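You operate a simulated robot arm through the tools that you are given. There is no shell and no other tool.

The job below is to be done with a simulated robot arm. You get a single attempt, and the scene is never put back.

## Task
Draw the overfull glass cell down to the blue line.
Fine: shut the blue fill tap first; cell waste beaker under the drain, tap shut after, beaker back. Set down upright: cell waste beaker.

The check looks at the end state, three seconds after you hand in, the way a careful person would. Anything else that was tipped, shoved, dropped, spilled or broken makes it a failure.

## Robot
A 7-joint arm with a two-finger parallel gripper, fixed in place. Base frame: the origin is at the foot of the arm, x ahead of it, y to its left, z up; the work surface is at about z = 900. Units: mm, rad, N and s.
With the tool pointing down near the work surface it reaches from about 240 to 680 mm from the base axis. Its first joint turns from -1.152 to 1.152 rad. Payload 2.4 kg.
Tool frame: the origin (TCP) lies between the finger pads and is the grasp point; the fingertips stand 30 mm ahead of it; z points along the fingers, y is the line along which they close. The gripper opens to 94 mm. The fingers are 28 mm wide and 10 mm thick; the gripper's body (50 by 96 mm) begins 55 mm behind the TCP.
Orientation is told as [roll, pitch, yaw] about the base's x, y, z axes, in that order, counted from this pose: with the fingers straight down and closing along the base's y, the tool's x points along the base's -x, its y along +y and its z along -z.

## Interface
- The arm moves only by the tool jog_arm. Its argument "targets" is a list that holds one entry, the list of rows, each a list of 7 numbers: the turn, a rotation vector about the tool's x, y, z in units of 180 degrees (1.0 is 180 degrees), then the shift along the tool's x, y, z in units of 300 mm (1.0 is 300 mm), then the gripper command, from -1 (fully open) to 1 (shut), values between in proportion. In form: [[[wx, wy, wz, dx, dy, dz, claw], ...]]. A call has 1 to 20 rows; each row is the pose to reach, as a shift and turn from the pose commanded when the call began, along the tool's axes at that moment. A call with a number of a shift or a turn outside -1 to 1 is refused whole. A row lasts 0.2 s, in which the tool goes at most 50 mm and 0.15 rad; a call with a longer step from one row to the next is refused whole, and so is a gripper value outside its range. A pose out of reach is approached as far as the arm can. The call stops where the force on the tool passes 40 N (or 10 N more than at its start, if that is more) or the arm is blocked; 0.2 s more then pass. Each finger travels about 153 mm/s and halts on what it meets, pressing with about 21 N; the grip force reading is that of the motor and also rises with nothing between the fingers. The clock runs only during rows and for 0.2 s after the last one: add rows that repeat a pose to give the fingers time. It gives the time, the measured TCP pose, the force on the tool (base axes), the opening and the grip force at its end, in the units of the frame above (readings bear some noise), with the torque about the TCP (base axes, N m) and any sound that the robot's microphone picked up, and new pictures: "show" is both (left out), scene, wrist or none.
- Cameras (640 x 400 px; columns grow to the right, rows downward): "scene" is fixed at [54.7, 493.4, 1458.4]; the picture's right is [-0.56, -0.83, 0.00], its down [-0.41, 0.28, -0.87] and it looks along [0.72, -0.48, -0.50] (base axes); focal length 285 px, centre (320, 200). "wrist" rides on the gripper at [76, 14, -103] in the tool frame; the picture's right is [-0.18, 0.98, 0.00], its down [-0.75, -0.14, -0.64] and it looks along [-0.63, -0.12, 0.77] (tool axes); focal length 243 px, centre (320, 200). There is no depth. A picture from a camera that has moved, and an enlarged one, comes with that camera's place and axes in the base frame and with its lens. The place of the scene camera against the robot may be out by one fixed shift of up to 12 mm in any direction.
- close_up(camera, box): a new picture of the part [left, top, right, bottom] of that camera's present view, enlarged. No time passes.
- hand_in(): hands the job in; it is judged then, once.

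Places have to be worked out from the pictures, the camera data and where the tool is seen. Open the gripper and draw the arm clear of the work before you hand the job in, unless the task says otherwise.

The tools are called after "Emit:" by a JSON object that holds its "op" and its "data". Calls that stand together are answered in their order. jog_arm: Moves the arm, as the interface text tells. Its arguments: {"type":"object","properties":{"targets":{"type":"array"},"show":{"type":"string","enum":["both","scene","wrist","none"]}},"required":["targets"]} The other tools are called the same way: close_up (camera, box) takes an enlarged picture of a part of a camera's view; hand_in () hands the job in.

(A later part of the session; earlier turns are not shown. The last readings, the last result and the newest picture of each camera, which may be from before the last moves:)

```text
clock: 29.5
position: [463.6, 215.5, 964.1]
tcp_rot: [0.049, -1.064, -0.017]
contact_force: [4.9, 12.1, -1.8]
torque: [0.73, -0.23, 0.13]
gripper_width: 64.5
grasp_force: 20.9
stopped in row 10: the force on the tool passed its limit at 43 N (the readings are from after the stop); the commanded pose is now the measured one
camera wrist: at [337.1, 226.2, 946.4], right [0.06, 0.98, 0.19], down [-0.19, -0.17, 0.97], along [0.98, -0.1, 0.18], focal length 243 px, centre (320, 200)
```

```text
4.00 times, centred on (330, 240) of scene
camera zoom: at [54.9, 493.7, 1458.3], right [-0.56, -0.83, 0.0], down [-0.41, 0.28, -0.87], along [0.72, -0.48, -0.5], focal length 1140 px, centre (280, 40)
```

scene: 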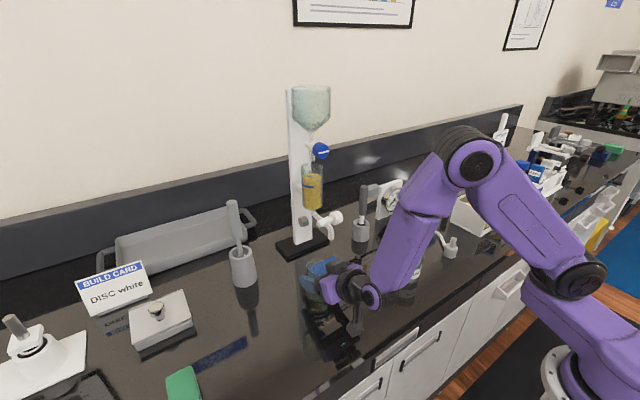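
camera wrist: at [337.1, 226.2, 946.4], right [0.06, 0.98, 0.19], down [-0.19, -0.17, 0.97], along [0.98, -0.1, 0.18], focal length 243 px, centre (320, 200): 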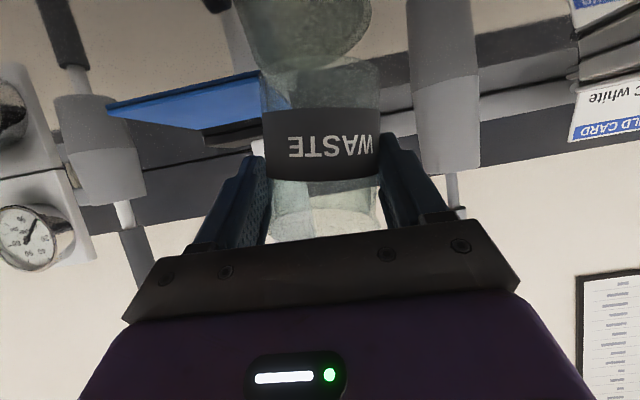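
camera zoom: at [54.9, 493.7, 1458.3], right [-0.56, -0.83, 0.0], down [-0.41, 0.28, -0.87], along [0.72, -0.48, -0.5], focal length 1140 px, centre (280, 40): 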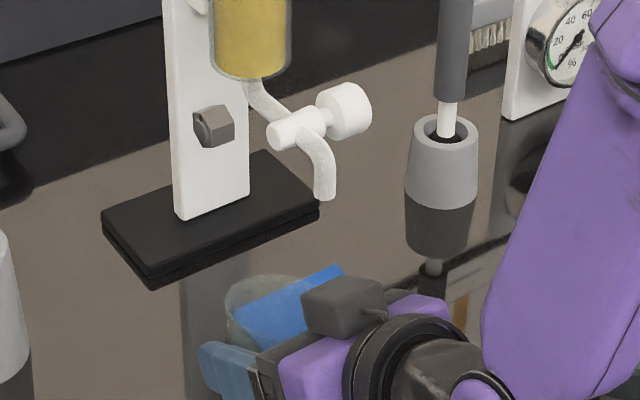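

The move stopped with 43 N and the grip opened to 64.5 mm, so the beaker may have caught on something or shifted in the grip. I'll look closely before doing anything else.

Emit:
{"op": "close_up", "data": {"camera": "wrist", "box": [200, 0, 440, 150]}}

Emit:
{"op": "close_up", "data": {"camera": "wrist", "box": [200, 100, 440, 250]}}

Emit:
{"op": "close_up", "data": {"camera": "scene", "box": [280, 240, 376, 300]}}

```text
2.67 times, centred on (320, 75) of wrist
camera zoom: at [337.1, 226.2, 946.4], right [0.06, 0.98, 0.19], down [-0.19, -0.17, 0.97], along [0.98, -0.1, 0.18], focal length 647 px, centre (320, 533)
```

zoom: 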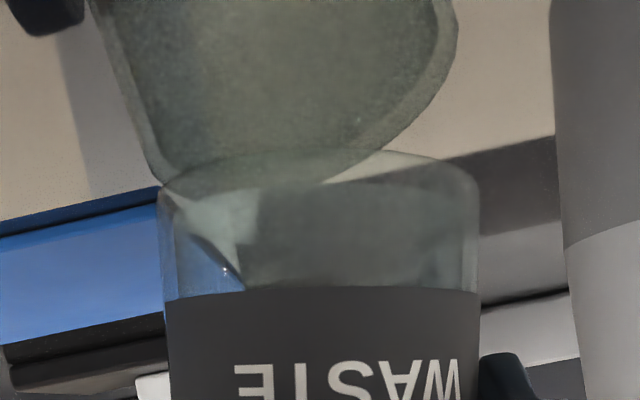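

```text
2.67 times, centred on (320, 175) of wrist
camera zoom: at [337.1, 226.2, 946.4], right [0.06, 0.98, 0.19], down [-0.19, -0.17, 0.97], along [0.98, -0.1, 0.18], focal length 647 px, centre (320, 267)
```

zoom: 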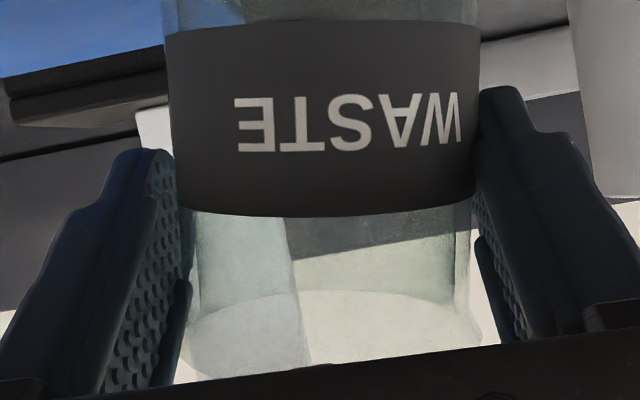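

```text
6.67 times, centred on (328, 270) of scene
camera zoom: at [54.9, 493.7, 1458.3], right [-0.56, -0.83, 0.0], down [-0.41, 0.28, -0.87], along [0.72, -0.48, -0.5], focal length 1900 px, centre (267, -267)
```

zoom: 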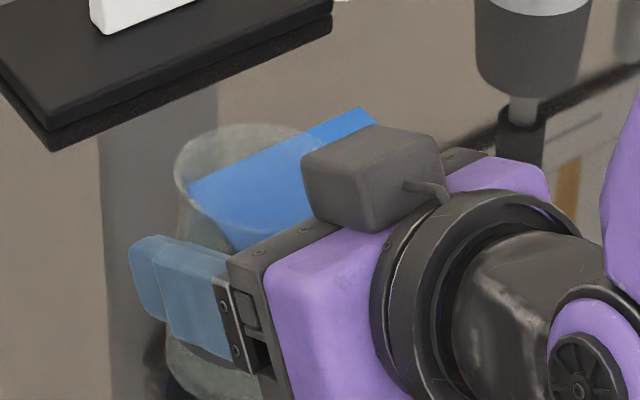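

The beaker slid down in the grip and tilted about 7°, catching the edge of the thin mat; the mat itself hasn't moved. I'll back off 30 mm in +y, away from the mat, and look again.

Emit:
{"op": "jog_arm", "data": {"targets": [[[0, 0, 0, 0, 0.015, -0.01, 1], [0, 0, 0, 0, 0.03, -0.02, 1], [0, 0, 0, 0, 0.05, -0.03, 1], [0, 0, 0, 0, 0.07, -0.04, 1], [0, 0, 0, 0, 0.09, -0.05, 1], [0, 0, 0, 0, 0.1, -0.06, 1], [0, 0, 0, 0, 0.1, -0.06, 1]]]}}

Emit:
{"op": "close_up", "data": {"camera": "wrist", "box": [200, 0, 440, 150]}}

Emit:
{"op": "close_up", "data": {"camera": "scene", "box": [260, 230, 388, 310]}}

```text
clock: 31.1
position: [448.1, 239.4, 969.8]
tcp_rot: [0.042, -1.061, -0.015]
contact_force: [-0.2, 0.4, -1.7]
torque: [-0.02, 0.01, 0.01]
gripper_width: 60.2
grasp_force: 21.2
camera wrist: at [320.9, 252.8, 954.8], right [0.07, 0.98, 0.18], down [-0.19, -0.16, 0.97], along [0.98, -0.1, 0.18], focal length 243 px, centre (320, 200)
```

scene: 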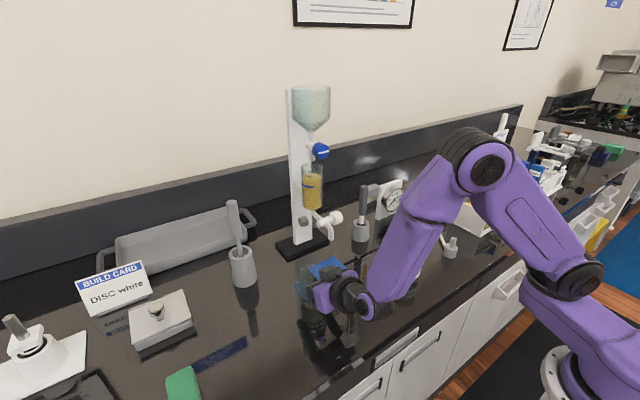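
wrist: 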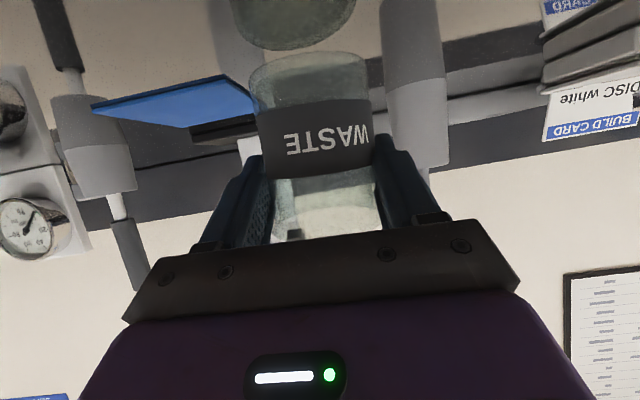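

```text
2.67 times, centred on (320, 75) of wrist
camera zoom: at [320.9, 252.8, 954.8], right [0.07, 0.98, 0.18], down [-0.19, -0.16, 0.97], along [0.98, -0.1, 0.18], focal length 647 px, centre (320, 533)
```

zoom: 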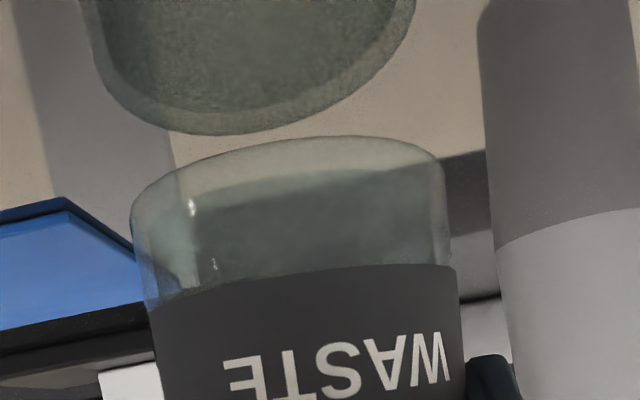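

```text
5.00 times, centred on (324, 270) of scene
camera zoom: at [54.7, 493.4, 1458.4], right [-0.56, -0.83, 0.0], down [-0.41, 0.28, -0.87], along [0.72, -0.48, -0.5], focal length 1425 px, centre (300, -150)
```

zoom: 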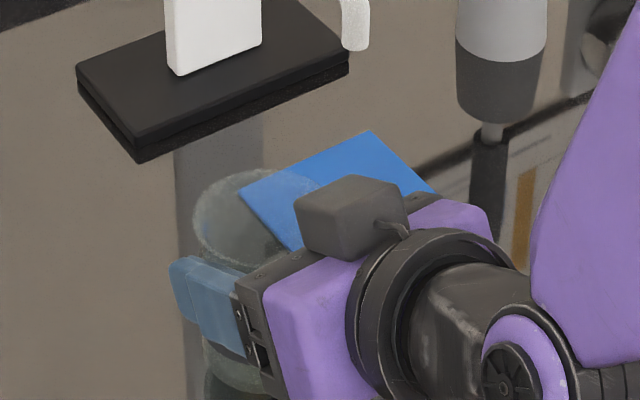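

Away from the mat the beaker hangs upright and clear, with its bottom at about z=914 and the grip at 60 mm. It slipped about 11 mm early on, so its bottom skimmed into the mat edge. I'll raise it 8 mm, level the tool and hold, to see whether it still slips.

Emit:
{"op": "jog_arm", "data": {"targets": [[[0.004, 0, 0, -0.006, 0, -0.0035, 1], [0.008, 0, 0, -0.012, 0, -0.007, 1], [0.0134, 0, 0, -0.018, 0, -0.01, 1], [0.0134, 0, 0, -0.023, 0, -0.0133, 1], [0.0134, 0, 0, -0.023, 0, -0.0133, 1], [0.0134, 0, 0, -0.023, 0, -0.0133, 1], [0.0134, 0, 0, -0.023, 0, -0.0133, 1], [0.0134, 0, 0, -0.023, 0, -0.0133, 1]]]}}

Emit:
{"op": "close_up", "data": {"camera": "wrist", "box": [200, 0, 440, 150]}}

Emit:
{"op": "close_up", "data": {"camera": "wrist", "box": [200, 100, 440, 250]}}

```text
clock: 32.9
position: [448.1, 240.1, 978.8]
tcp_rot: [0.0, -1.064, -0.016]
contact_force: [-0.7, -0.8, -0.6]
torque: [-0.01, 0.02, -0.02]
gripper_width: 60.0
grasp_force: 21.6
camera wrist: at [321.2, 257.2, 962.8], right [0.11, 0.98, 0.16], down [-0.2, -0.14, 0.97], along [0.97, -0.13, 0.18], focal length 243 px, centre (320, 200)
```

scene: 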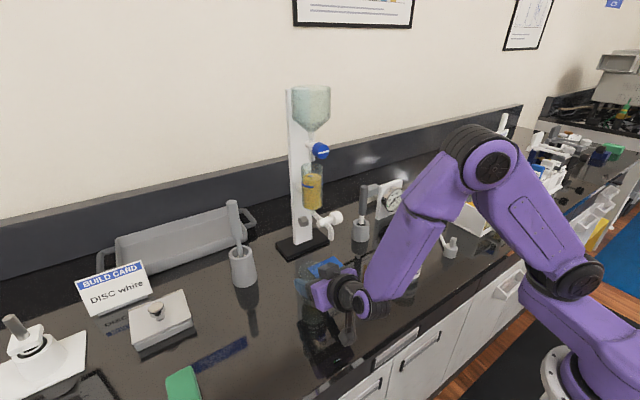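
wrist: 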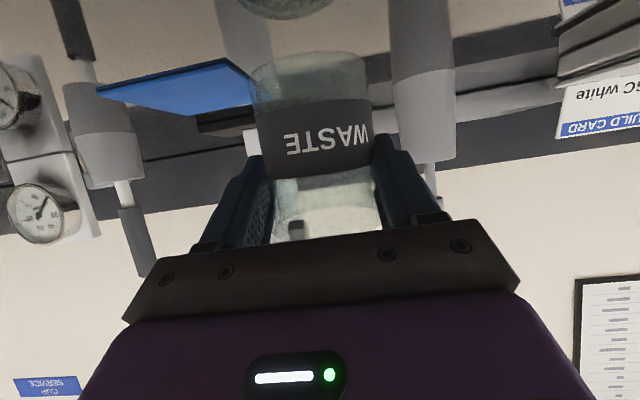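

```text
2.67 times, centred on (320, 75) of wrist
camera zoom: at [321.2, 257.2, 962.8], right [0.11, 0.98, 0.16], down [-0.2, -0.14, 0.97], along [0.97, -0.13, 0.18], focal length 647 px, centre (320, 533)
```

zoom: 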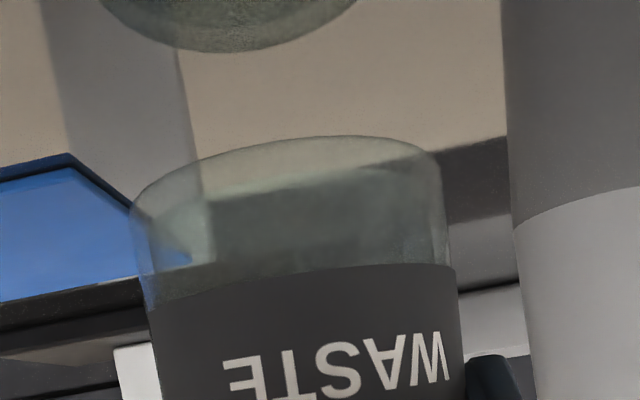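

```text
2.67 times, centred on (320, 175) of wrist
camera zoom: at [321.2, 257.2, 962.8], right [0.11, 0.98, 0.16], down [-0.2, -0.14, 0.97], along [0.97, -0.13, 0.18], focal length 647 px, centre (320, 267)
```

zoom: 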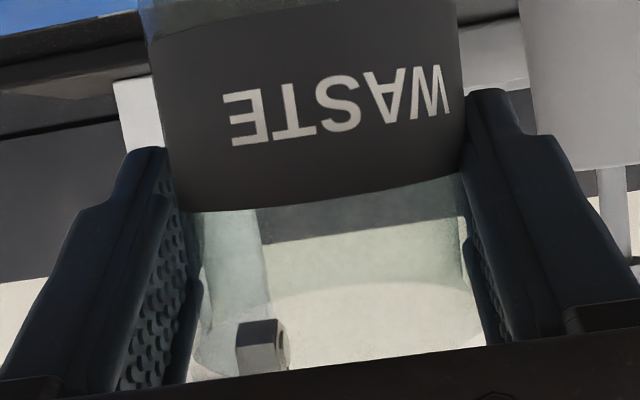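

The images match, so the grip is stable with no more slip. The bottom is about 56 mm below the TCP (z≈923). I'll move over the mat to directly under the spout, keeping the bottom at about 912 and the rim at about 994.

Emit:
{"op": "jog_arm", "data": {"targets": [[[0, 0, 0, -0.0047, -0.015, 0.0105, 1], [0, 0, 0, -0.0117, -0.045, 0.0301, 1], [0, 0, 0, -0.0187, -0.075, 0.0502, 1], [0, 0, 0, -0.0258, -0.109, 0.0736, 1], [0, 0, 0, -0.0328, -0.144, 0.097, 1], [0, 0, 0, -0.0422, -0.178, 0.12, 1], [0, 0, 0, -0.0516, -0.213, 0.144, 1], [0, 0, 0, -0.0586, -0.248, 0.167, 1], [0, 0, 0, -0.0656, -0.277, 0.187, 1], [0, 0, 0, -0.0703, -0.292, 0.197, 1], [0, 0, 0, -0.0703, -0.297, 0.2007, 1], [0, 0, 0, -0.0703, -0.297, 0.2007, 1]]]}}

Emit:
{"op": "close_up", "data": {"camera": "scene", "box": [260, 200, 388, 280]}}

Emit:
{"op": "close_up", "data": {"camera": "wrist", "box": [200, 100, 440, 250]}}

Emit:
{"op": "close_up", "data": {"camera": "wrist", "box": [200, 0, 440, 150]}}

```text
clock: 35.5
position: [508.0, 148.9, 967.2]
tcp_rot: [0.0, -1.064, -0.015]
contact_force: [0.3, 0.2, -0.6]
torque: [-0.01, 0.03, 0.03]
gripper_width: 59.9
grasp_force: 21.2
camera wrist: at [382.5, 166.2, 952.0], right [0.11, 0.98, 0.16], down [-0.2, -0.14, 0.97], along [0.97, -0.13, 0.18], focal length 243 px, centre (320, 200)
```

scene: 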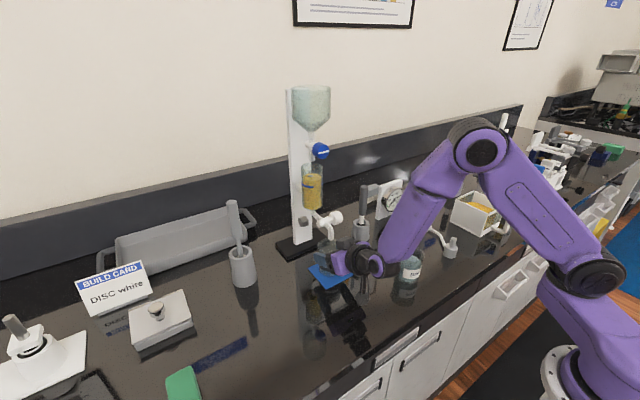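
wrist: 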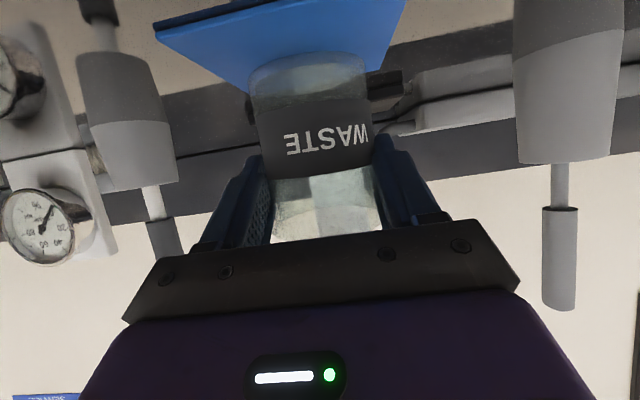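

```text
5.00 times, centred on (324, 240) of scene
camera zoom: at [54.7, 493.4, 1458.4], right [-0.56, -0.83, 0.0], down [-0.41, 0.28, -0.87], along [0.72, -0.48, -0.5], focal length 1425 px, centre (300, 0)
```

zoom: 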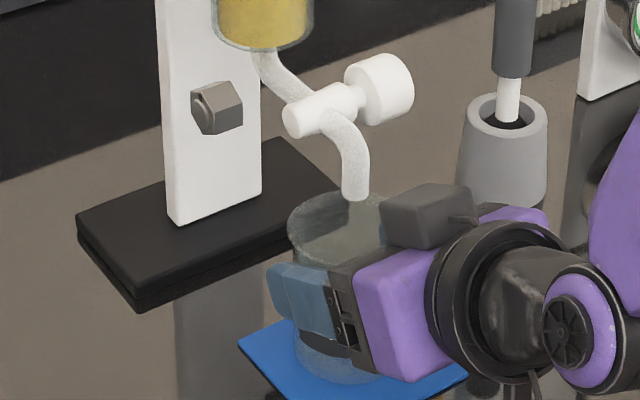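

```text
2.67 times, centred on (320, 175) of wrist
camera zoom: at [382.5, 166.2, 952.0], right [0.11, 0.98, 0.16], down [-0.2, -0.14, 0.97], along [0.97, -0.13, 0.18], focal length 647 px, centre (320, 267)
```

zoom: 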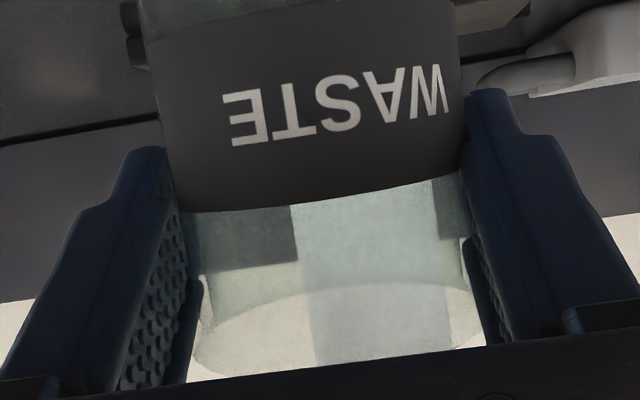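

```text
2.67 times, centred on (320, 75) of wrist
camera zoom: at [382.5, 166.2, 952.0], right [0.11, 0.98, 0.16], down [-0.2, -0.14, 0.97], along [0.97, -0.13, 0.18], focal length 647 px, centre (320, 533)
```

zoom: 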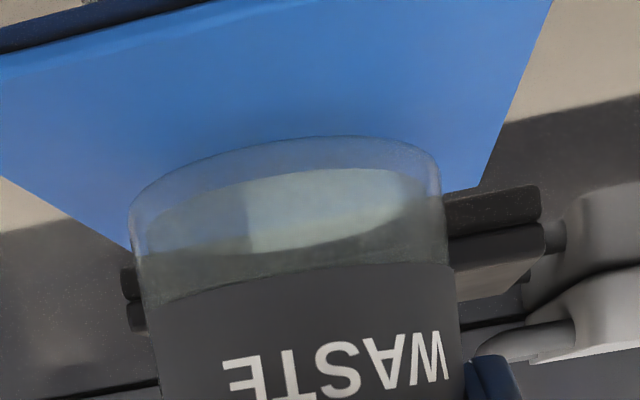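

The beaker is well centred under the spout and about 9 mm above the mat. I'll lower it gently and watch the force.

Emit:
{"op": "jog_arm", "data": {"targets": [[[0, 0, 0, 0.006, 0, 0.0033, 1], [0, 0, 0, 0.012, 0, 0.0065, 1], [0, 0, 0, 0.0175, 0, 0.0097, 1], [0, 0, 0, 0.0233, 0, 0.0129, 1], [0, 0, 0, 0.0233, 0, 0.0129, 1]]], "show": "wrist"}}

Emit:
{"op": "close_up", "data": {"camera": "wrist", "box": [200, 0, 440, 150]}}

```text
clock: 36.7
position: [507.5, 150.5, 961.0]
tcp_rot: [0.004, -1.067, -0.016]
contact_force: [-1.9, 4.7, 12.3]
torque: [0.23, -0.41, 0.15]
gripper_width: 59.5
grasp_force: 20.6
camera wrist: at [382.5, 168.0, 944.1], right [0.1, 0.98, 0.16], down [-0.2, -0.14, 0.97], along [0.97, -0.13, 0.18], focal length 243 px, centre (320, 200)
```

wrist: 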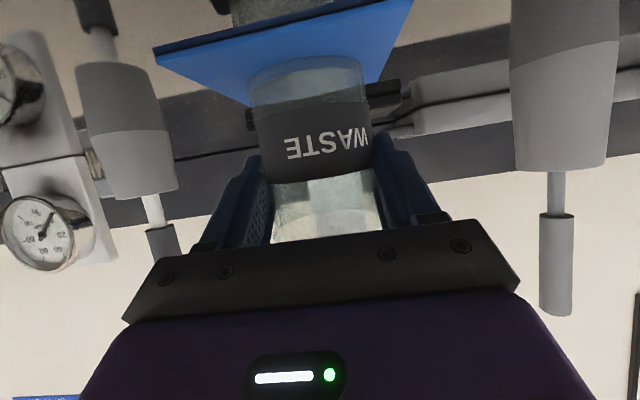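

```text
2.67 times, centred on (320, 75) of wrist
camera zoom: at [382.5, 168.0, 944.1], right [0.1, 0.98, 0.16], down [-0.2, -0.14, 0.97], along [0.97, -0.13, 0.18], focal length 647 px, centre (320, 533)
```

zoom: 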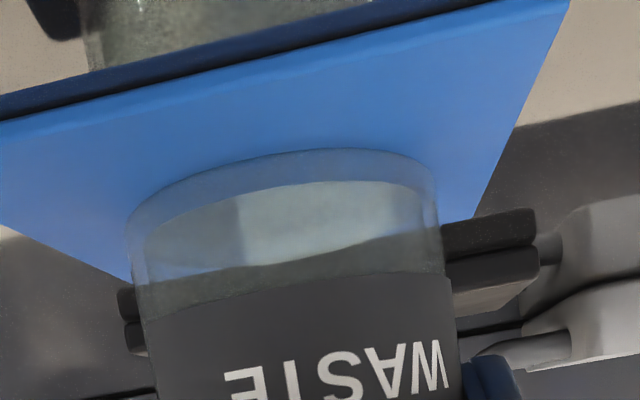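

There is 12 N of upward contact, so the beaker is standing on the mat. I'll open in stages and back out along the tool axis.

Emit:
{"op": "jog_arm", "data": {"targets": [[[0, 0, 0, -0.003, 0, 0, 0.5], [0, 0, 0, -0.003, 0, 0, -0.35], [0, 0, 0, -0.003, 0, 0, -0.5], [0, 0, 0, -0.003, 0, 0, -0.85], [0, 0, 0, -0.003, 0, 0, -0.85], [0, 0, 0, -0.003, 0, -0.03, -0.85], [0, 0, 0, -0.003, 0, -0.08, -0.85], [0, 0, 0, -0.003, 0, -0.15, -0.85], [0, 0, 0, -0.003, 0, -0.23, -0.85], [0, 0, 0, -0.003, 0, -0.32, -0.85], [0, 0, 0, -0.003, 0, -0.42, -0.85], [0, 0, 0, -0.003, 0, -0.5, -0.85], [0, 0, 0, -0.003, 0, -0.5, -0.85]]]}}

Emit:
{"op": "close_up", "data": {"camera": "scene", "box": [260, 200, 388, 280]}}

Emit:
{"op": "close_up", "data": {"camera": "wrist", "box": [160, 0, 480, 200]}}

```text
clock: 39.5
position: [377.6, 153.8, 1034.9]
tcp_rot: [0.0, -1.063, -0.013]
contact_force: [-0.5, -0.7, -0.7]
torque: [0.0, -0.01, 0.02]
gripper_width: 87.0
grasp_force: 0.1
camera wrist: at [251.1, 169.1, 1019.1], right [0.11, 0.98, 0.16], down [-0.2, -0.14, 0.97], along [0.97, -0.13, 0.18], focal length 243 px, centre (320, 200)
```

scene: 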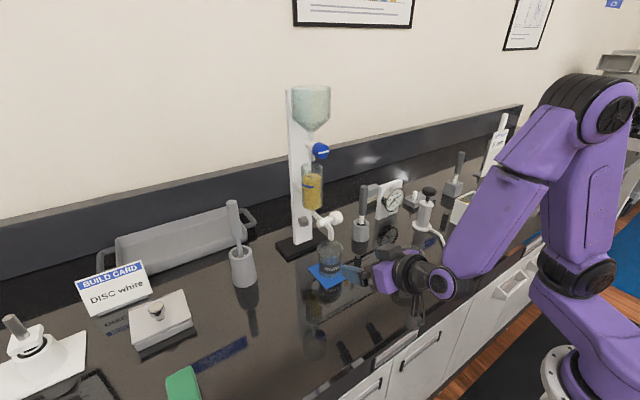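
wrist: 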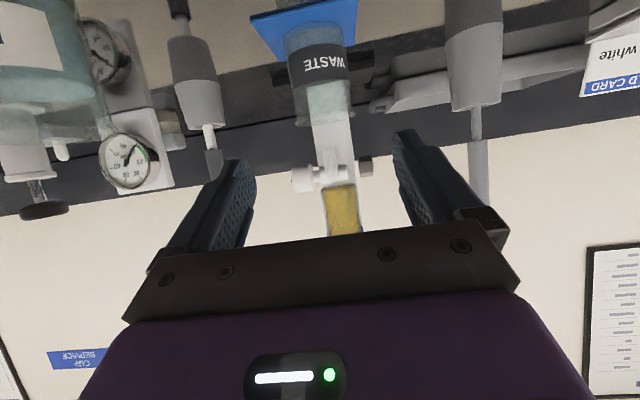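

```text
5.00 times, centred on (324, 240) of scene
camera zoom: at [54.7, 493.4, 1458.4], right [-0.56, -0.83, 0.0], down [-0.41, 0.28, -0.87], along [0.72, -0.48, -0.5], focal length 1425 px, centre (300, 0)
```

zoom: 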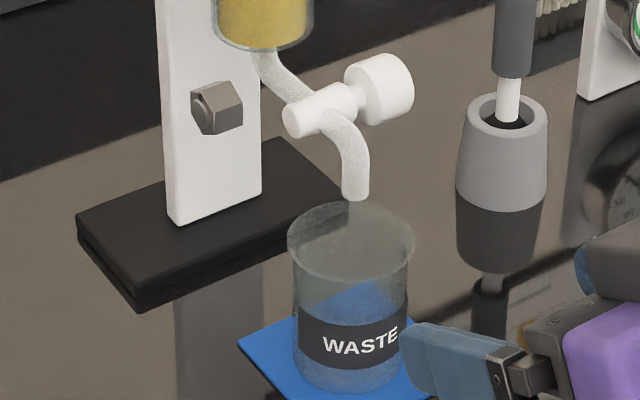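

```text
2.00 times, centred on (320, 100) of wrist
camera zoom: at [251.1, 169.1, 1019.1], right [0.11, 0.98, 0.16], down [-0.2, -0.14, 0.97], along [0.97, -0.13, 0.18], focal length 485 px, centre (320, 400)
```

zoom: 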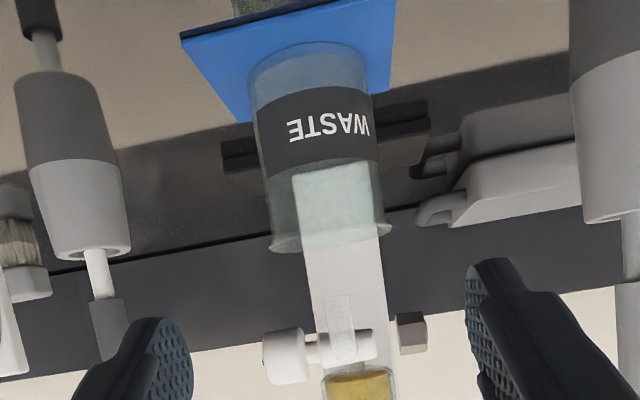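

The beaker stands upright under the spout. The drain knob triangulates to about (546, 114, 1044), with its axis along y and a diameter of about 34 mm. I'll roll the wrist −90° here in free space so the fingers can straddle it from the robot side, and the camera will see the knob's face.

Emit:
{"op": "jog_arm", "data": {"targets": [[[0, 0, -0.04, 0, 0, 0, -0.6], [0, 0, -0.08, 0, 0, 0, -0.4], [0, 0, -0.12, 0, 0, 0, -0.2], [0, 0, -0.16, 0, 0, 0, -0.2], [0, 0, -0.2, 0, 0, 0, -0.2], [0, 0, -0.24, 0, 0, 0, -0.2], [0, 0, -0.28, 0, 0, 0, -0.2], [0, 0, -0.32, 0, 0, 0, -0.2], [0, 0, -0.36, 0, 0, 0, -0.2], [0, 0, -0.4, 0, 0, 0, -0.2], [0, 0, -0.44, 0, 0, 0, -0.2], [0, 0, -0.48, 0, 0, 0, -0.2], [0, 0, -0.5, 0, 0, 0, -0.2], [0, 0, -0.5, 0, 0, 0, -0.2]]]}}

Emit:
{"op": "close_up", "data": {"camera": "wrist", "box": [160, 0, 480, 200]}}

```text
clock: 42.5
position: [378.9, 152.3, 1034.7]
tcp_rot: [-1.063, 0.002, 1.555]
contact_force: [-0.3, -0.6, -0.2]
torque: [-0.01, -0.01, -0.01]
gripper_width: 56.5
grasp_force: 0.1
camera wrist: at [280.6, 78.2, 1072.2], right [-0.48, 0.19, -0.86], down [-0.48, 0.76, 0.43], along [0.74, 0.62, -0.27], focal length 243 px, centre (320, 200)
```

scene: 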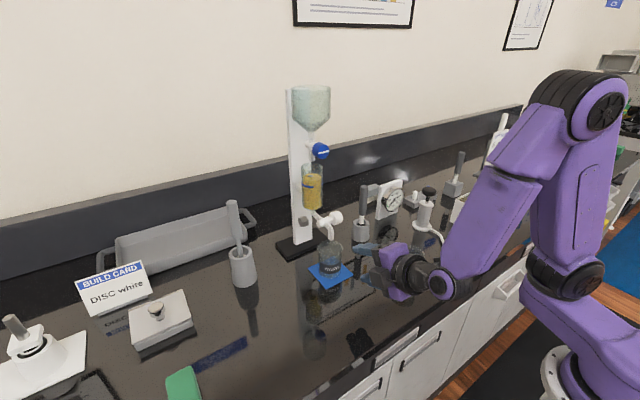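
wrist: 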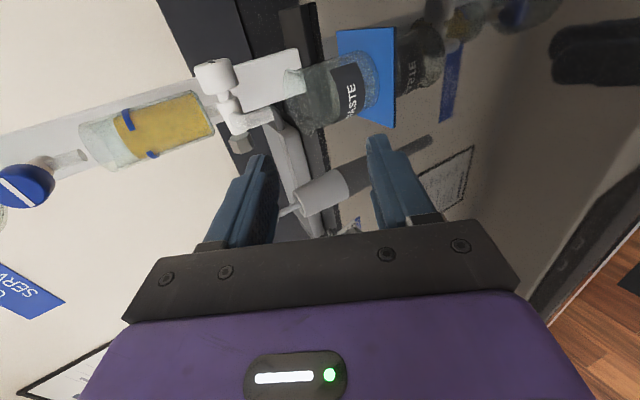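

```text
2.00 times, centred on (320, 100) of wrist
camera zoom: at [280.6, 78.2, 1072.2], right [-0.48, 0.19, -0.86], down [-0.48, 0.76, 0.43], along [0.74, 0.62, -0.27], focal length 485 px, centre (320, 400)
```

zoom: 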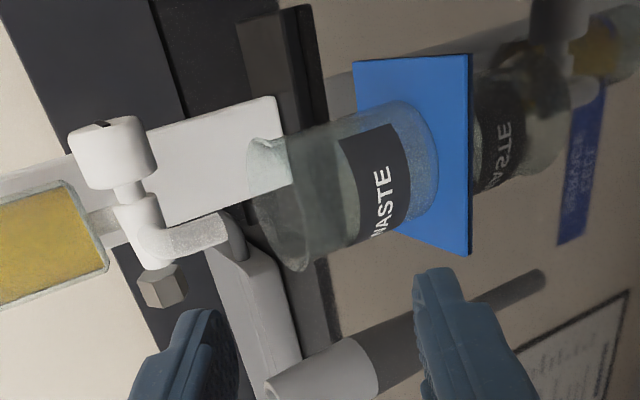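

The roll worked. I'll zoom in on the drain knob's end face to read its mark.

Emit:
{"op": "close_up", "data": {"camera": "wrist", "box": [180, 40, 260, 90]}}

```text
8.00 times, centred on (220, 65) of wrist
camera zoom: at [280.6, 78.2, 1072.2], right [-0.48, 0.19, -0.86], down [-0.48, 0.76, 0.43], along [0.74, 0.62, -0.27], focal length 1941 px, centre (1120, 1280)
```

zoom: 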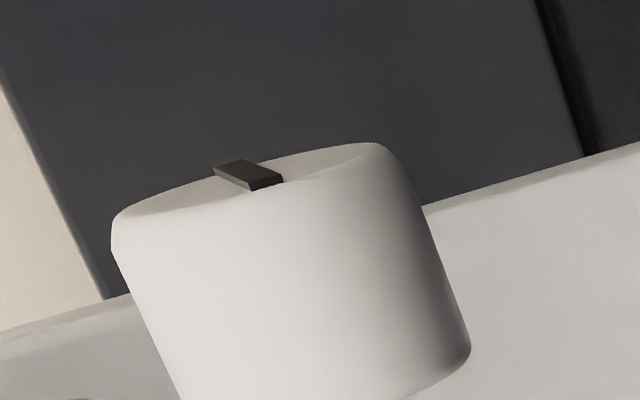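

The dark bar on the drain knob lies horizontal, i.e. shut (the fill tap's vertical bar meant open). Next I'll steepen the tool to about 65° and stage it 70 mm back from the knob, so I have room to turn toward horizontal.

Emit:
{"op": "jog_arm", "data": {"targets": [[[-0.0166, -0.0004, -0.0002, 0.0114, -0.0363, 0.0237, -0.2], [-0.0332, -0.0007, -0.0004, 0.0229, -0.0726, 0.0475, -0.2], [-0.0499, -0.0011, -0.0006, 0.0343, -0.1088, 0.0712, -0.2], [-0.0665, -0.0015, -0.0008, 0.0458, -0.1451, 0.0949, -0.2], [-0.0831, -0.0018, -0.001, 0.0572, -0.1814, 0.1186, -0.2], [-0.0997, -0.0022, -0.0012, 0.0687, -0.2177, 0.1424, -0.2], [-0.1163, -0.0026, -0.0014, 0.0801, -0.2539, 0.1661, -0.2], [-0.1329, -0.0029, -0.0016, 0.0915, -0.2902, 0.1898, -0.2], [-0.1496, -0.0033, -0.0018, 0.103, -0.3265, 0.2135, -0.2], [-0.1662, -0.0037, -0.002, 0.1144, -0.3628, 0.2373, -0.2], [-0.1828, -0.004, -0.0022, 0.1259, -0.399, 0.261, -0.2], [-0.1994, -0.0044, -0.0024, 0.1373, -0.4353, 0.2847, -0.2], [-0.1994, -0.0044, -0.0024, 0.1373, -0.4353, 0.2847, -0.2]]]}}

Emit:
{"op": "close_up", "data": {"camera": "wrist", "box": [200, 80, 440, 230]}}

Emit:
{"op": "close_up", "data": {"camera": "scene", "box": [260, 160, 420, 260]}}

```text
clock: 45.3
position: [513.9, 107.9, 1106.7]
tcp_rot: [-0.437, -0.006, 1.569]
contact_force: [0.2, 0.1, -0.1]
torque: [0.02, 0.04, -0.01]
gripper_width: 56.3
grasp_force: 0.1
camera wrist: at [458.4, 32.6, 1193.6], right [-0.89, 0.19, -0.41], down [-0.14, 0.75, 0.65], along [0.43, 0.63, -0.64], focal length 243 px, centre (320, 200)
```

scene: 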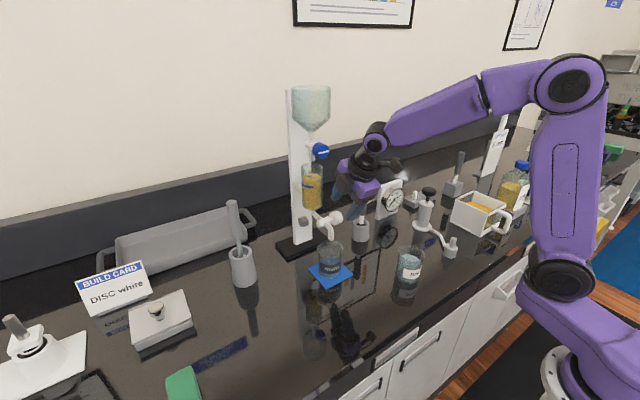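
wrist: 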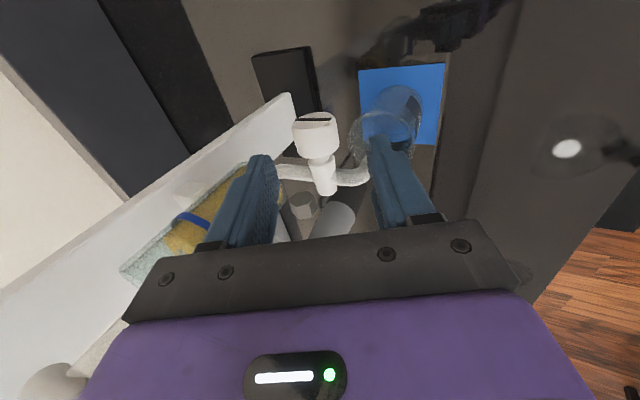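

```text
2.67 times, centred on (320, 155) of wrist
camera zoom: at [458.4, 32.6, 1193.6], right [-0.89, 0.19, -0.41], down [-0.14, 0.75, 0.65], along [0.43, 0.63, -0.64], focal length 647 px, centre (320, 320)
```

zoom: 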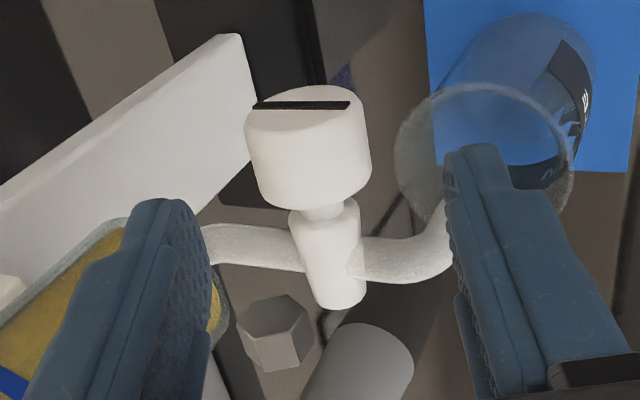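

```text
4.00 times, centred on (340, 210) of scene
camera zoom: at [54.7, 493.4, 1458.4], right [-0.56, -0.83, 0.0], down [-0.41, 0.28, -0.87], along [0.72, -0.48, -0.5], focal length 1140 px, centre (240, 160)
```

zoom: 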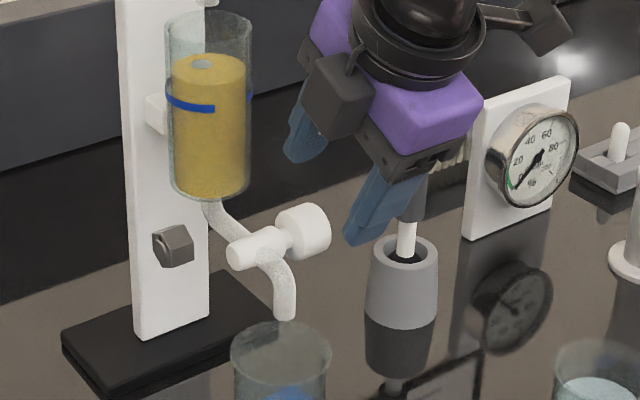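

This view is clear: the knob face is at y≈99 and its axis at about (547, 1044), between the fingers, with the bar horizontal. The level hasn't changed either. I'll slide down onto the knob, then close.

Emit:
{"op": "jog_arm", "data": {"targets": [[[0, 0, 0, -0.002, -0.004, 0.04, -0.2], [0, 0, 0, -0.004, -0.008, 0.08, -0.2], [0, 0, 0, -0.0057, -0.0115, 0.12, -0.2], [0, 0, 0, -0.0057, -0.0115, 0.16, -0.2], [0, 0, 0, -0.0057, -0.0115, 0.2, -0.2], [0, 0, 0, -0.0057, -0.0115, 0.236, -0.2], [0, 0, 0, -0.0057, -0.0115, 0.236, -0.2]]]}}

Emit:
{"op": "close_up", "data": {"camera": "wrist", "box": [200, 80, 440, 230]}}

Emit:
{"op": "close_up", "data": {"camera": "scene", "box": [260, 160, 420, 260]}}

```text
clock: 46.9
position: [547.5, 112.0, 1043.6]
tcp_rot: [-0.437, -0.005, 1.569]
contact_force: [0.3, -0.2, 0.2]
torque: [0.01, 0.0, 0.02]
gripper_width: 56.1
grasp_force: 0.1
camera wrist: at [492.2, 36.1, 1130.8], right [-0.89, 0.19, -0.41], down [-0.14, 0.75, 0.64], along [0.43, 0.63, -0.64], focal length 243 px, centre (320, 200)
```

scene: 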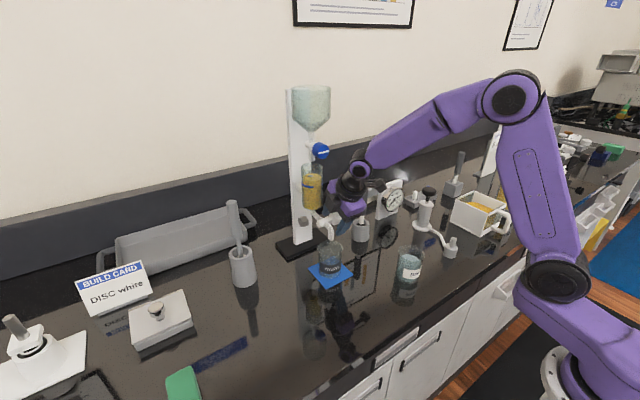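
wrist: 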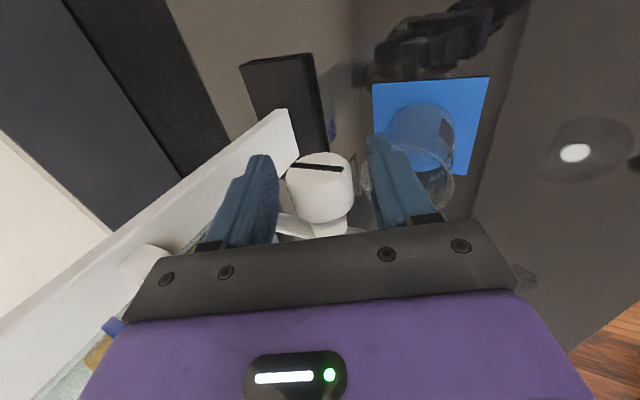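

```text
2.67 times, centred on (320, 155) of wrist
camera zoom: at [492.2, 36.1, 1130.8], right [-0.89, 0.19, -0.41], down [-0.14, 0.75, 0.64], along [0.43, 0.63, -0.64], focal length 647 px, centre (320, 320)
```

zoom: 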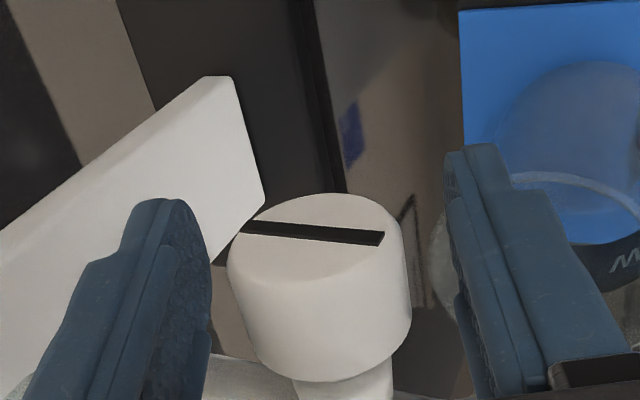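

```text
4.00 times, centred on (340, 210) of scene
camera zoom: at [54.7, 493.4, 1458.4], right [-0.56, -0.83, 0.0], down [-0.41, 0.28, -0.87], along [0.72, -0.48, -0.5], focal length 1140 px, centre (240, 160)
```

zoom: 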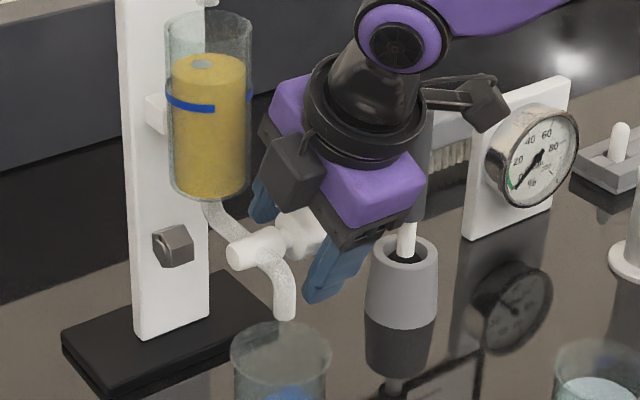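

The knob is exactly centred between the pads. I'll close on it and turn about 14° toward horizontal as a test.

Emit:
{"op": "jog_arm", "data": {"targets": [[[0, 0, 0, 0, 0, 0, 1], [0, 0, 0, 0, 0, 0, 1], [0, 0, 0, 0, 0, 0, 1], [0.02, 0, 0, 0, 0, 0, 1], [0.04, 0, 0, 0, 0, 0, 1], [0.06, 0, 0, 0, 0, 0, 1], [0.08, 0, 0, 0, 0, 0, 1]]]}}

Emit:
{"op": "close_up", "data": {"camera": "wrist", "box": [200, 80, 440, 230]}}

Emit:
{"op": "close_up", "data": {"camera": "scene", "box": [260, 160, 420, 260]}}

```text
clock: 48.5
position: [547.5, 112.0, 1044.1]
tcp_rot: [-0.686, -0.005, 1.572]
contact_force: [-2.3, 10.9, -4.6]
torque: [-1.16, 0.01, -0.61]
gripper_width: 38.5
grasp_force: 45.3
camera wrist: at [472.1, 36.2, 1113.8], right [-0.76, 0.19, -0.62], down [-0.3, 0.75, 0.59], along [0.58, 0.63, -0.51], focal length 243 px, centre (320, 200)
```

scene: 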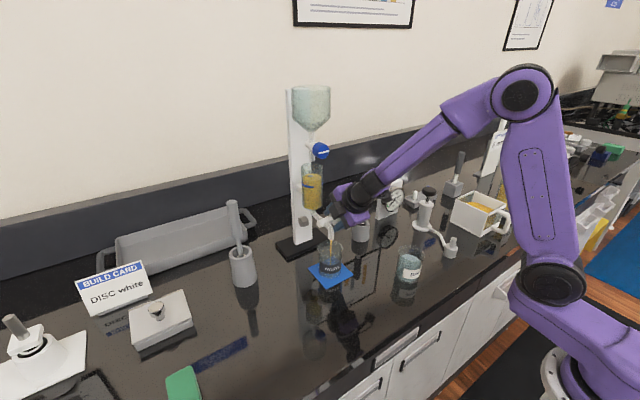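
wrist: 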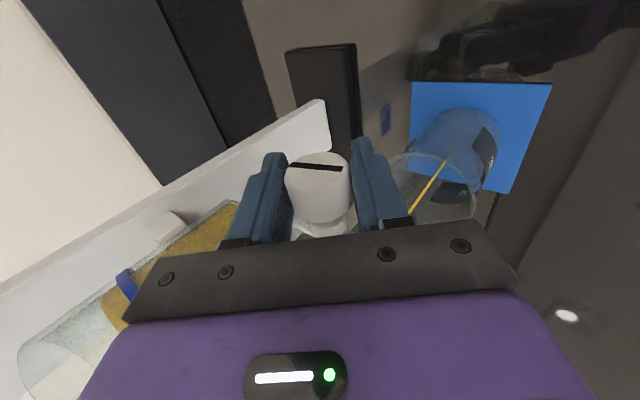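

```text
2.67 times, centred on (320, 155) of wrist
camera zoom: at [472.1, 36.2, 1113.8], right [-0.76, 0.19, -0.62], down [-0.3, 0.75, 0.59], along [0.58, 0.63, -0.51], focal length 647 px, centre (320, 320)
```

zoom: 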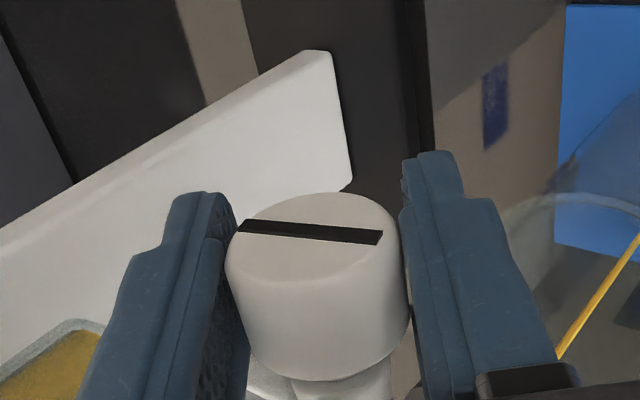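

```text
4.00 times, centred on (340, 210) of scene
camera zoom: at [54.7, 493.8, 1458.3], right [-0.56, -0.83, 0.0], down [-0.41, 0.28, -0.87], along [0.72, -0.48, -0.5], focal length 1140 px, centre (240, 160)
```

zoom: 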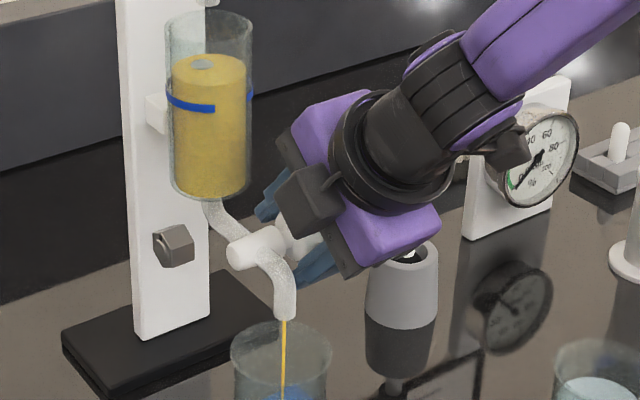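

A thin yellow stream is falling cleanly into the beaker. I'll hold here for 1 s and measure how fast the level drops.

Emit:
{"op": "jog_arm", "data": {"targets": [[[0, 0, 0, 0, 0, 0, 1], [0, 0, 0, 0, 0, 0, 1], [0, 0, 0, 0, 0, 0, 1], [0, 0, 0, 0, 0, 0, 1]]], "show": "none"}}

Emit:
{"op": "close_up", "data": {"camera": "scene", "box": [288, 155, 336, 185]}}

Emit:
{"op": "close_up", "data": {"camera": "scene", "box": [290, 210, 386, 270]}}

```text
clock: 49.5
position: [547.1, 113.0, 1043.5]
tcp_rot: [-0.688, -0.006, 1.572]
contact_force: [-4.5, 11.8, -8.2]
torque: [-0.18, 0.03, 0.37]
gripper_width: 38.1
grasp_force: 45.1
```

```text
13.33 times, centred on (312, 170) of scene
camera zoom: at [54.7, 493.8, 1458.3], right [-0.56, -0.83, 0.0], down [-0.41, 0.28, -0.87], along [0.72, -0.48, -0.5], focal length 3799 px, centre (427, 600)
```

zoom: 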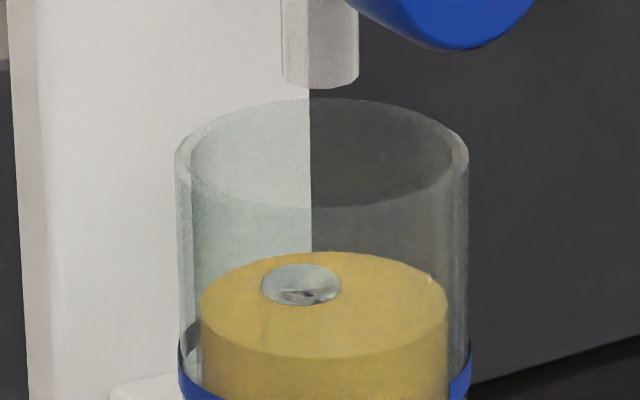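

```text
6.67 times, centred on (338, 240) of scene
camera zoom: at [54.7, 493.8, 1458.3], right [-0.56, -0.83, 0.0], down [-0.41, 0.28, -0.87], along [0.72, -0.48, -0.5], focal length 1900 px, centre (200, -67)
```

zoom: 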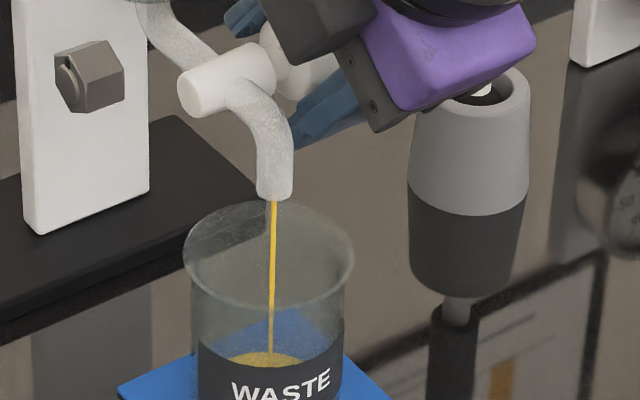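

The stream is landing in the beaker. I'll frame the level and the blue line together to get a consistent measurement.

Emit:
{"op": "close_up", "data": {"camera": "scene", "box": [288, 168, 336, 198]}}

```text
13.33 times, centred on (312, 183) of scene
camera zoom: at [54.7, 493.8, 1458.3], right [-0.56, -0.83, 0.0], down [-0.41, 0.28, -0.87], along [0.72, -0.48, -0.5], focal length 3799 px, centre (427, 427)
```

zoom: 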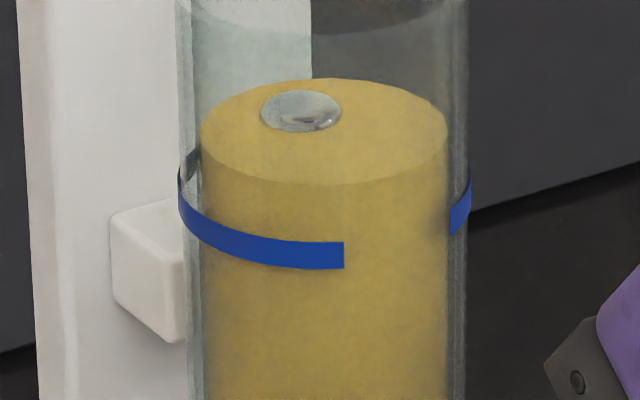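

The surface centre is at row 131 and the blue line's plane at about row 192, so about 13 mm remain. I'll hold for 2 s more and measure the rate.

Emit:
{"op": "jog_arm", "data": {"targets": [[[0, 0, 0, 0, 0, 0, 1], [0, 0, 0, 0, 0, 0, 1], [0, 0, 0, 0, 0, 0, 1], [0, 0, 0, 0, 0, 0, 1], [0, 0, 0, 0, 0, 0, 1], [0, 0, 0, 0, 0, 0, 1], [0, 0, 0, 0, 0, 0, 1], [0, 0, 0, 0, 0, 0, 1], [0, 0, 0, 0, 0, 0, 1]]], "show": "none"}}

Emit:
{"op": "close_up", "data": {"camera": "scene", "box": [288, 168, 336, 198]}}

```text
clock: 51.5
position: [547.8, 111.2, 1044.7]
tcp_rot: [-0.686, -0.005, 1.571]
contact_force: [-7.6, 15.1, -10.2]
torque: [-0.28, 0.0, 0.02]
gripper_width: 38.5
grasp_force: 45.6
```

```text
13.33 times, centred on (312, 183) of scene
camera zoom: at [54.7, 493.9, 1458.2], right [-0.56, -0.83, 0.0], down [-0.41, 0.28, -0.87], along [0.72, -0.48, -0.5], focal length 3799 px, centre (427, 427)
```

zoom: 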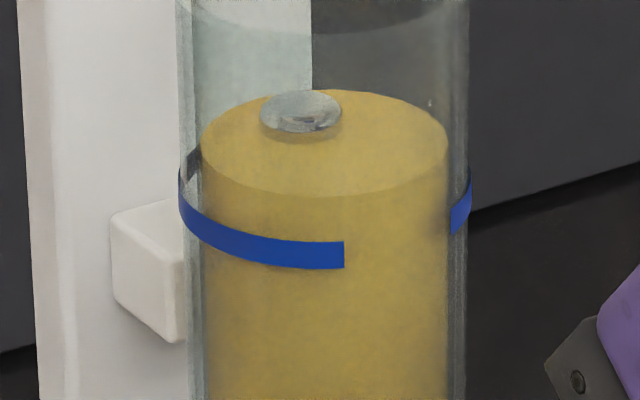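

The level is dropping about 5.5 px/s (about 1.2 mm/s), with about 50 px left to the mid-line target. I'll hold for 4 s more and reassess.

Emit:
{"op": "jog_arm", "data": {"targets": [[[0, 0, 0, 0, 0, 0, 1], [0, 0, 0, 0, 0, 0, 1], [0, 0, 0, 0, 0, 0, 1], [0, 0, 0, 0, 0, 0, 1], [0, 0, 0, 0, 0, 0, 1], [0, 0, 0, 0, 0, 0, 1], [0, 0, 0, 0, 0, 0, 1], [0, 0, 0, 0, 0, 0, 1], [0, 0, 0, 0, 0, 0, 1], [0, 0, 0, 0, 0, 0, 1], [0, 0, 0, 0, 0, 0, 1], [0, 0, 0, 0, 0, 0, 1], [0, 0, 0, 0, 0, 0, 1], [0, 0, 0, 0, 0, 0, 1], [0, 0, 0, 0, 0, 0, 1], [0, 0, 0, 0, 0, 0, 1], [0, 0, 0, 0, 0, 0, 1], [0, 0, 0, 0, 0, 0, 1], [0, 0, 0, 0, 0, 0, 1]]], "show": "scene"}}

Emit:
{"op": "close_up", "data": {"camera": "scene", "box": [288, 168, 336, 198]}}

Emit:
{"op": "close_up", "data": {"camera": "scene", "box": [290, 210, 386, 270]}}

```text
clock: 55.5
position: [547.7, 111.4, 1044.1]
tcp_rot: [-0.689, -0.006, 1.57]
contact_force: [-9.7, 15.4, -14.3]
torque: [-0.13, 0.0, 0.21]
gripper_width: 38.3
grasp_force: 44.6
```

scene: 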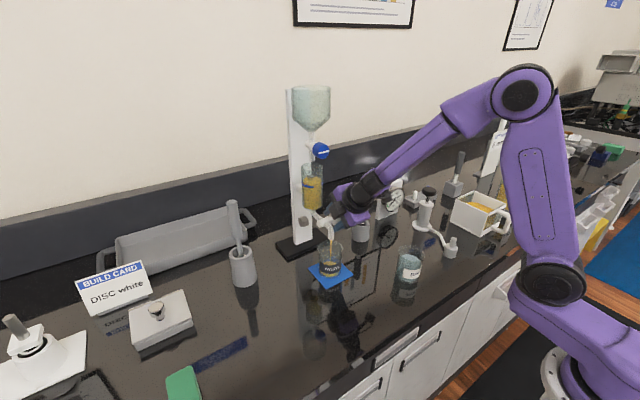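

```text
13.33 times, centred on (312, 183) of scene
camera zoom: at [54.6, 493.9, 1458.2], right [-0.56, -0.83, 0.0], down [-0.41, 0.28, -0.87], along [0.72, -0.48, -0.5], focal length 3799 px, centre (427, 427)
```

zoom: 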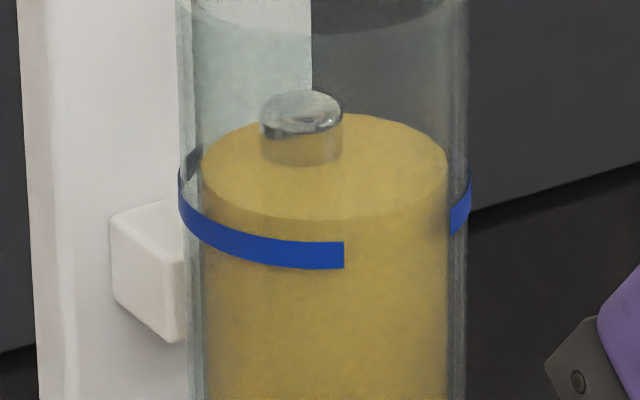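

```text
6.67 times, centred on (338, 240) of scene
camera zoom: at [54.6, 493.9, 1458.2], right [-0.56, -0.83, 0.0], down [-0.41, 0.28, -0.87], along [0.72, -0.48, -0.5], focal length 1900 px, centre (200, -67)
```

zoom: 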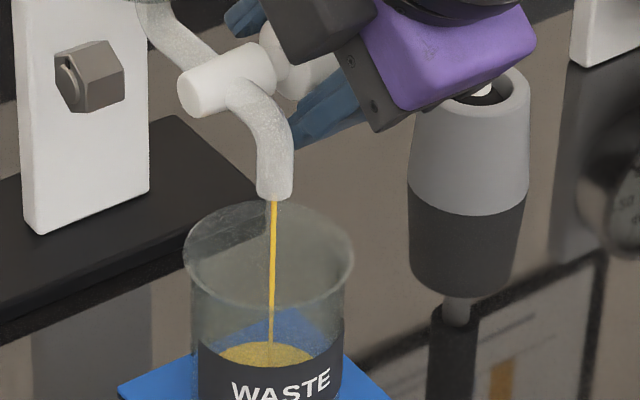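

The front edge of the surface is now at row 220 and the target is about 245, dropping about 6 px/s. I'll hold for 2.4 s more, then make the final check and close.

Emit:
{"op": "jog_arm", "data": {"targets": [[[0, 0, 0, 0, 0, 0, 1], [0, 0, 0, 0, 0, 0, 1], [0, 0, 0, 0, 0, 0, 1], [0, 0, 0, 0, 0, 0, 1], [0, 0, 0, 0, 0, 0, 1], [0, 0, 0, 0, 0, 0, 1], [0, 0, 0, 0, 0, 0, 1], [0, 0, 0, 0, 0, 0, 1], [0, 0, 0, 0, 0, 0, 1], [0, 0, 0, 0, 0, 0, 1], [0, 0, 0, 0, 0, 0, 1]]], "show": "none"}}

Emit:
{"op": "close_up", "data": {"camera": "scene", "box": [288, 168, 336, 198]}}

```text
clock: 57.9
position: [546.9, 112.0, 1044.0]
tcp_rot: [-0.687, -0.004, 1.571]
contact_force: [-10.4, 14.1, -13.8]
torque: [-0.11, 0.0, 0.27]
gripper_width: 38.3
grasp_force: 45.5
```

```text
13.33 times, centred on (312, 183) of scene
camera zoom: at [54.6, 493.9, 1458.2], right [-0.56, -0.83, 0.0], down [-0.41, 0.28, -0.87], along [0.72, -0.48, -0.5], focal length 3799 px, centre (427, 427)
```

zoom: 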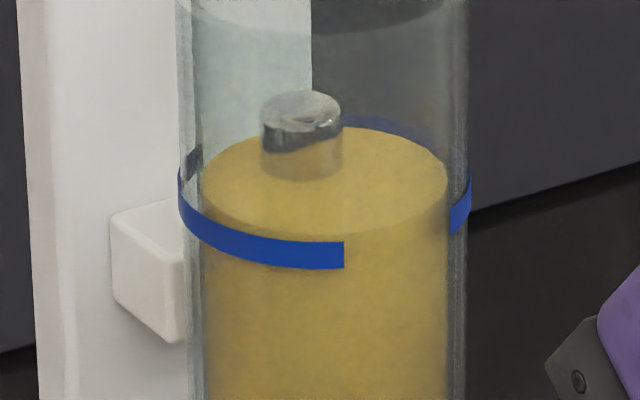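

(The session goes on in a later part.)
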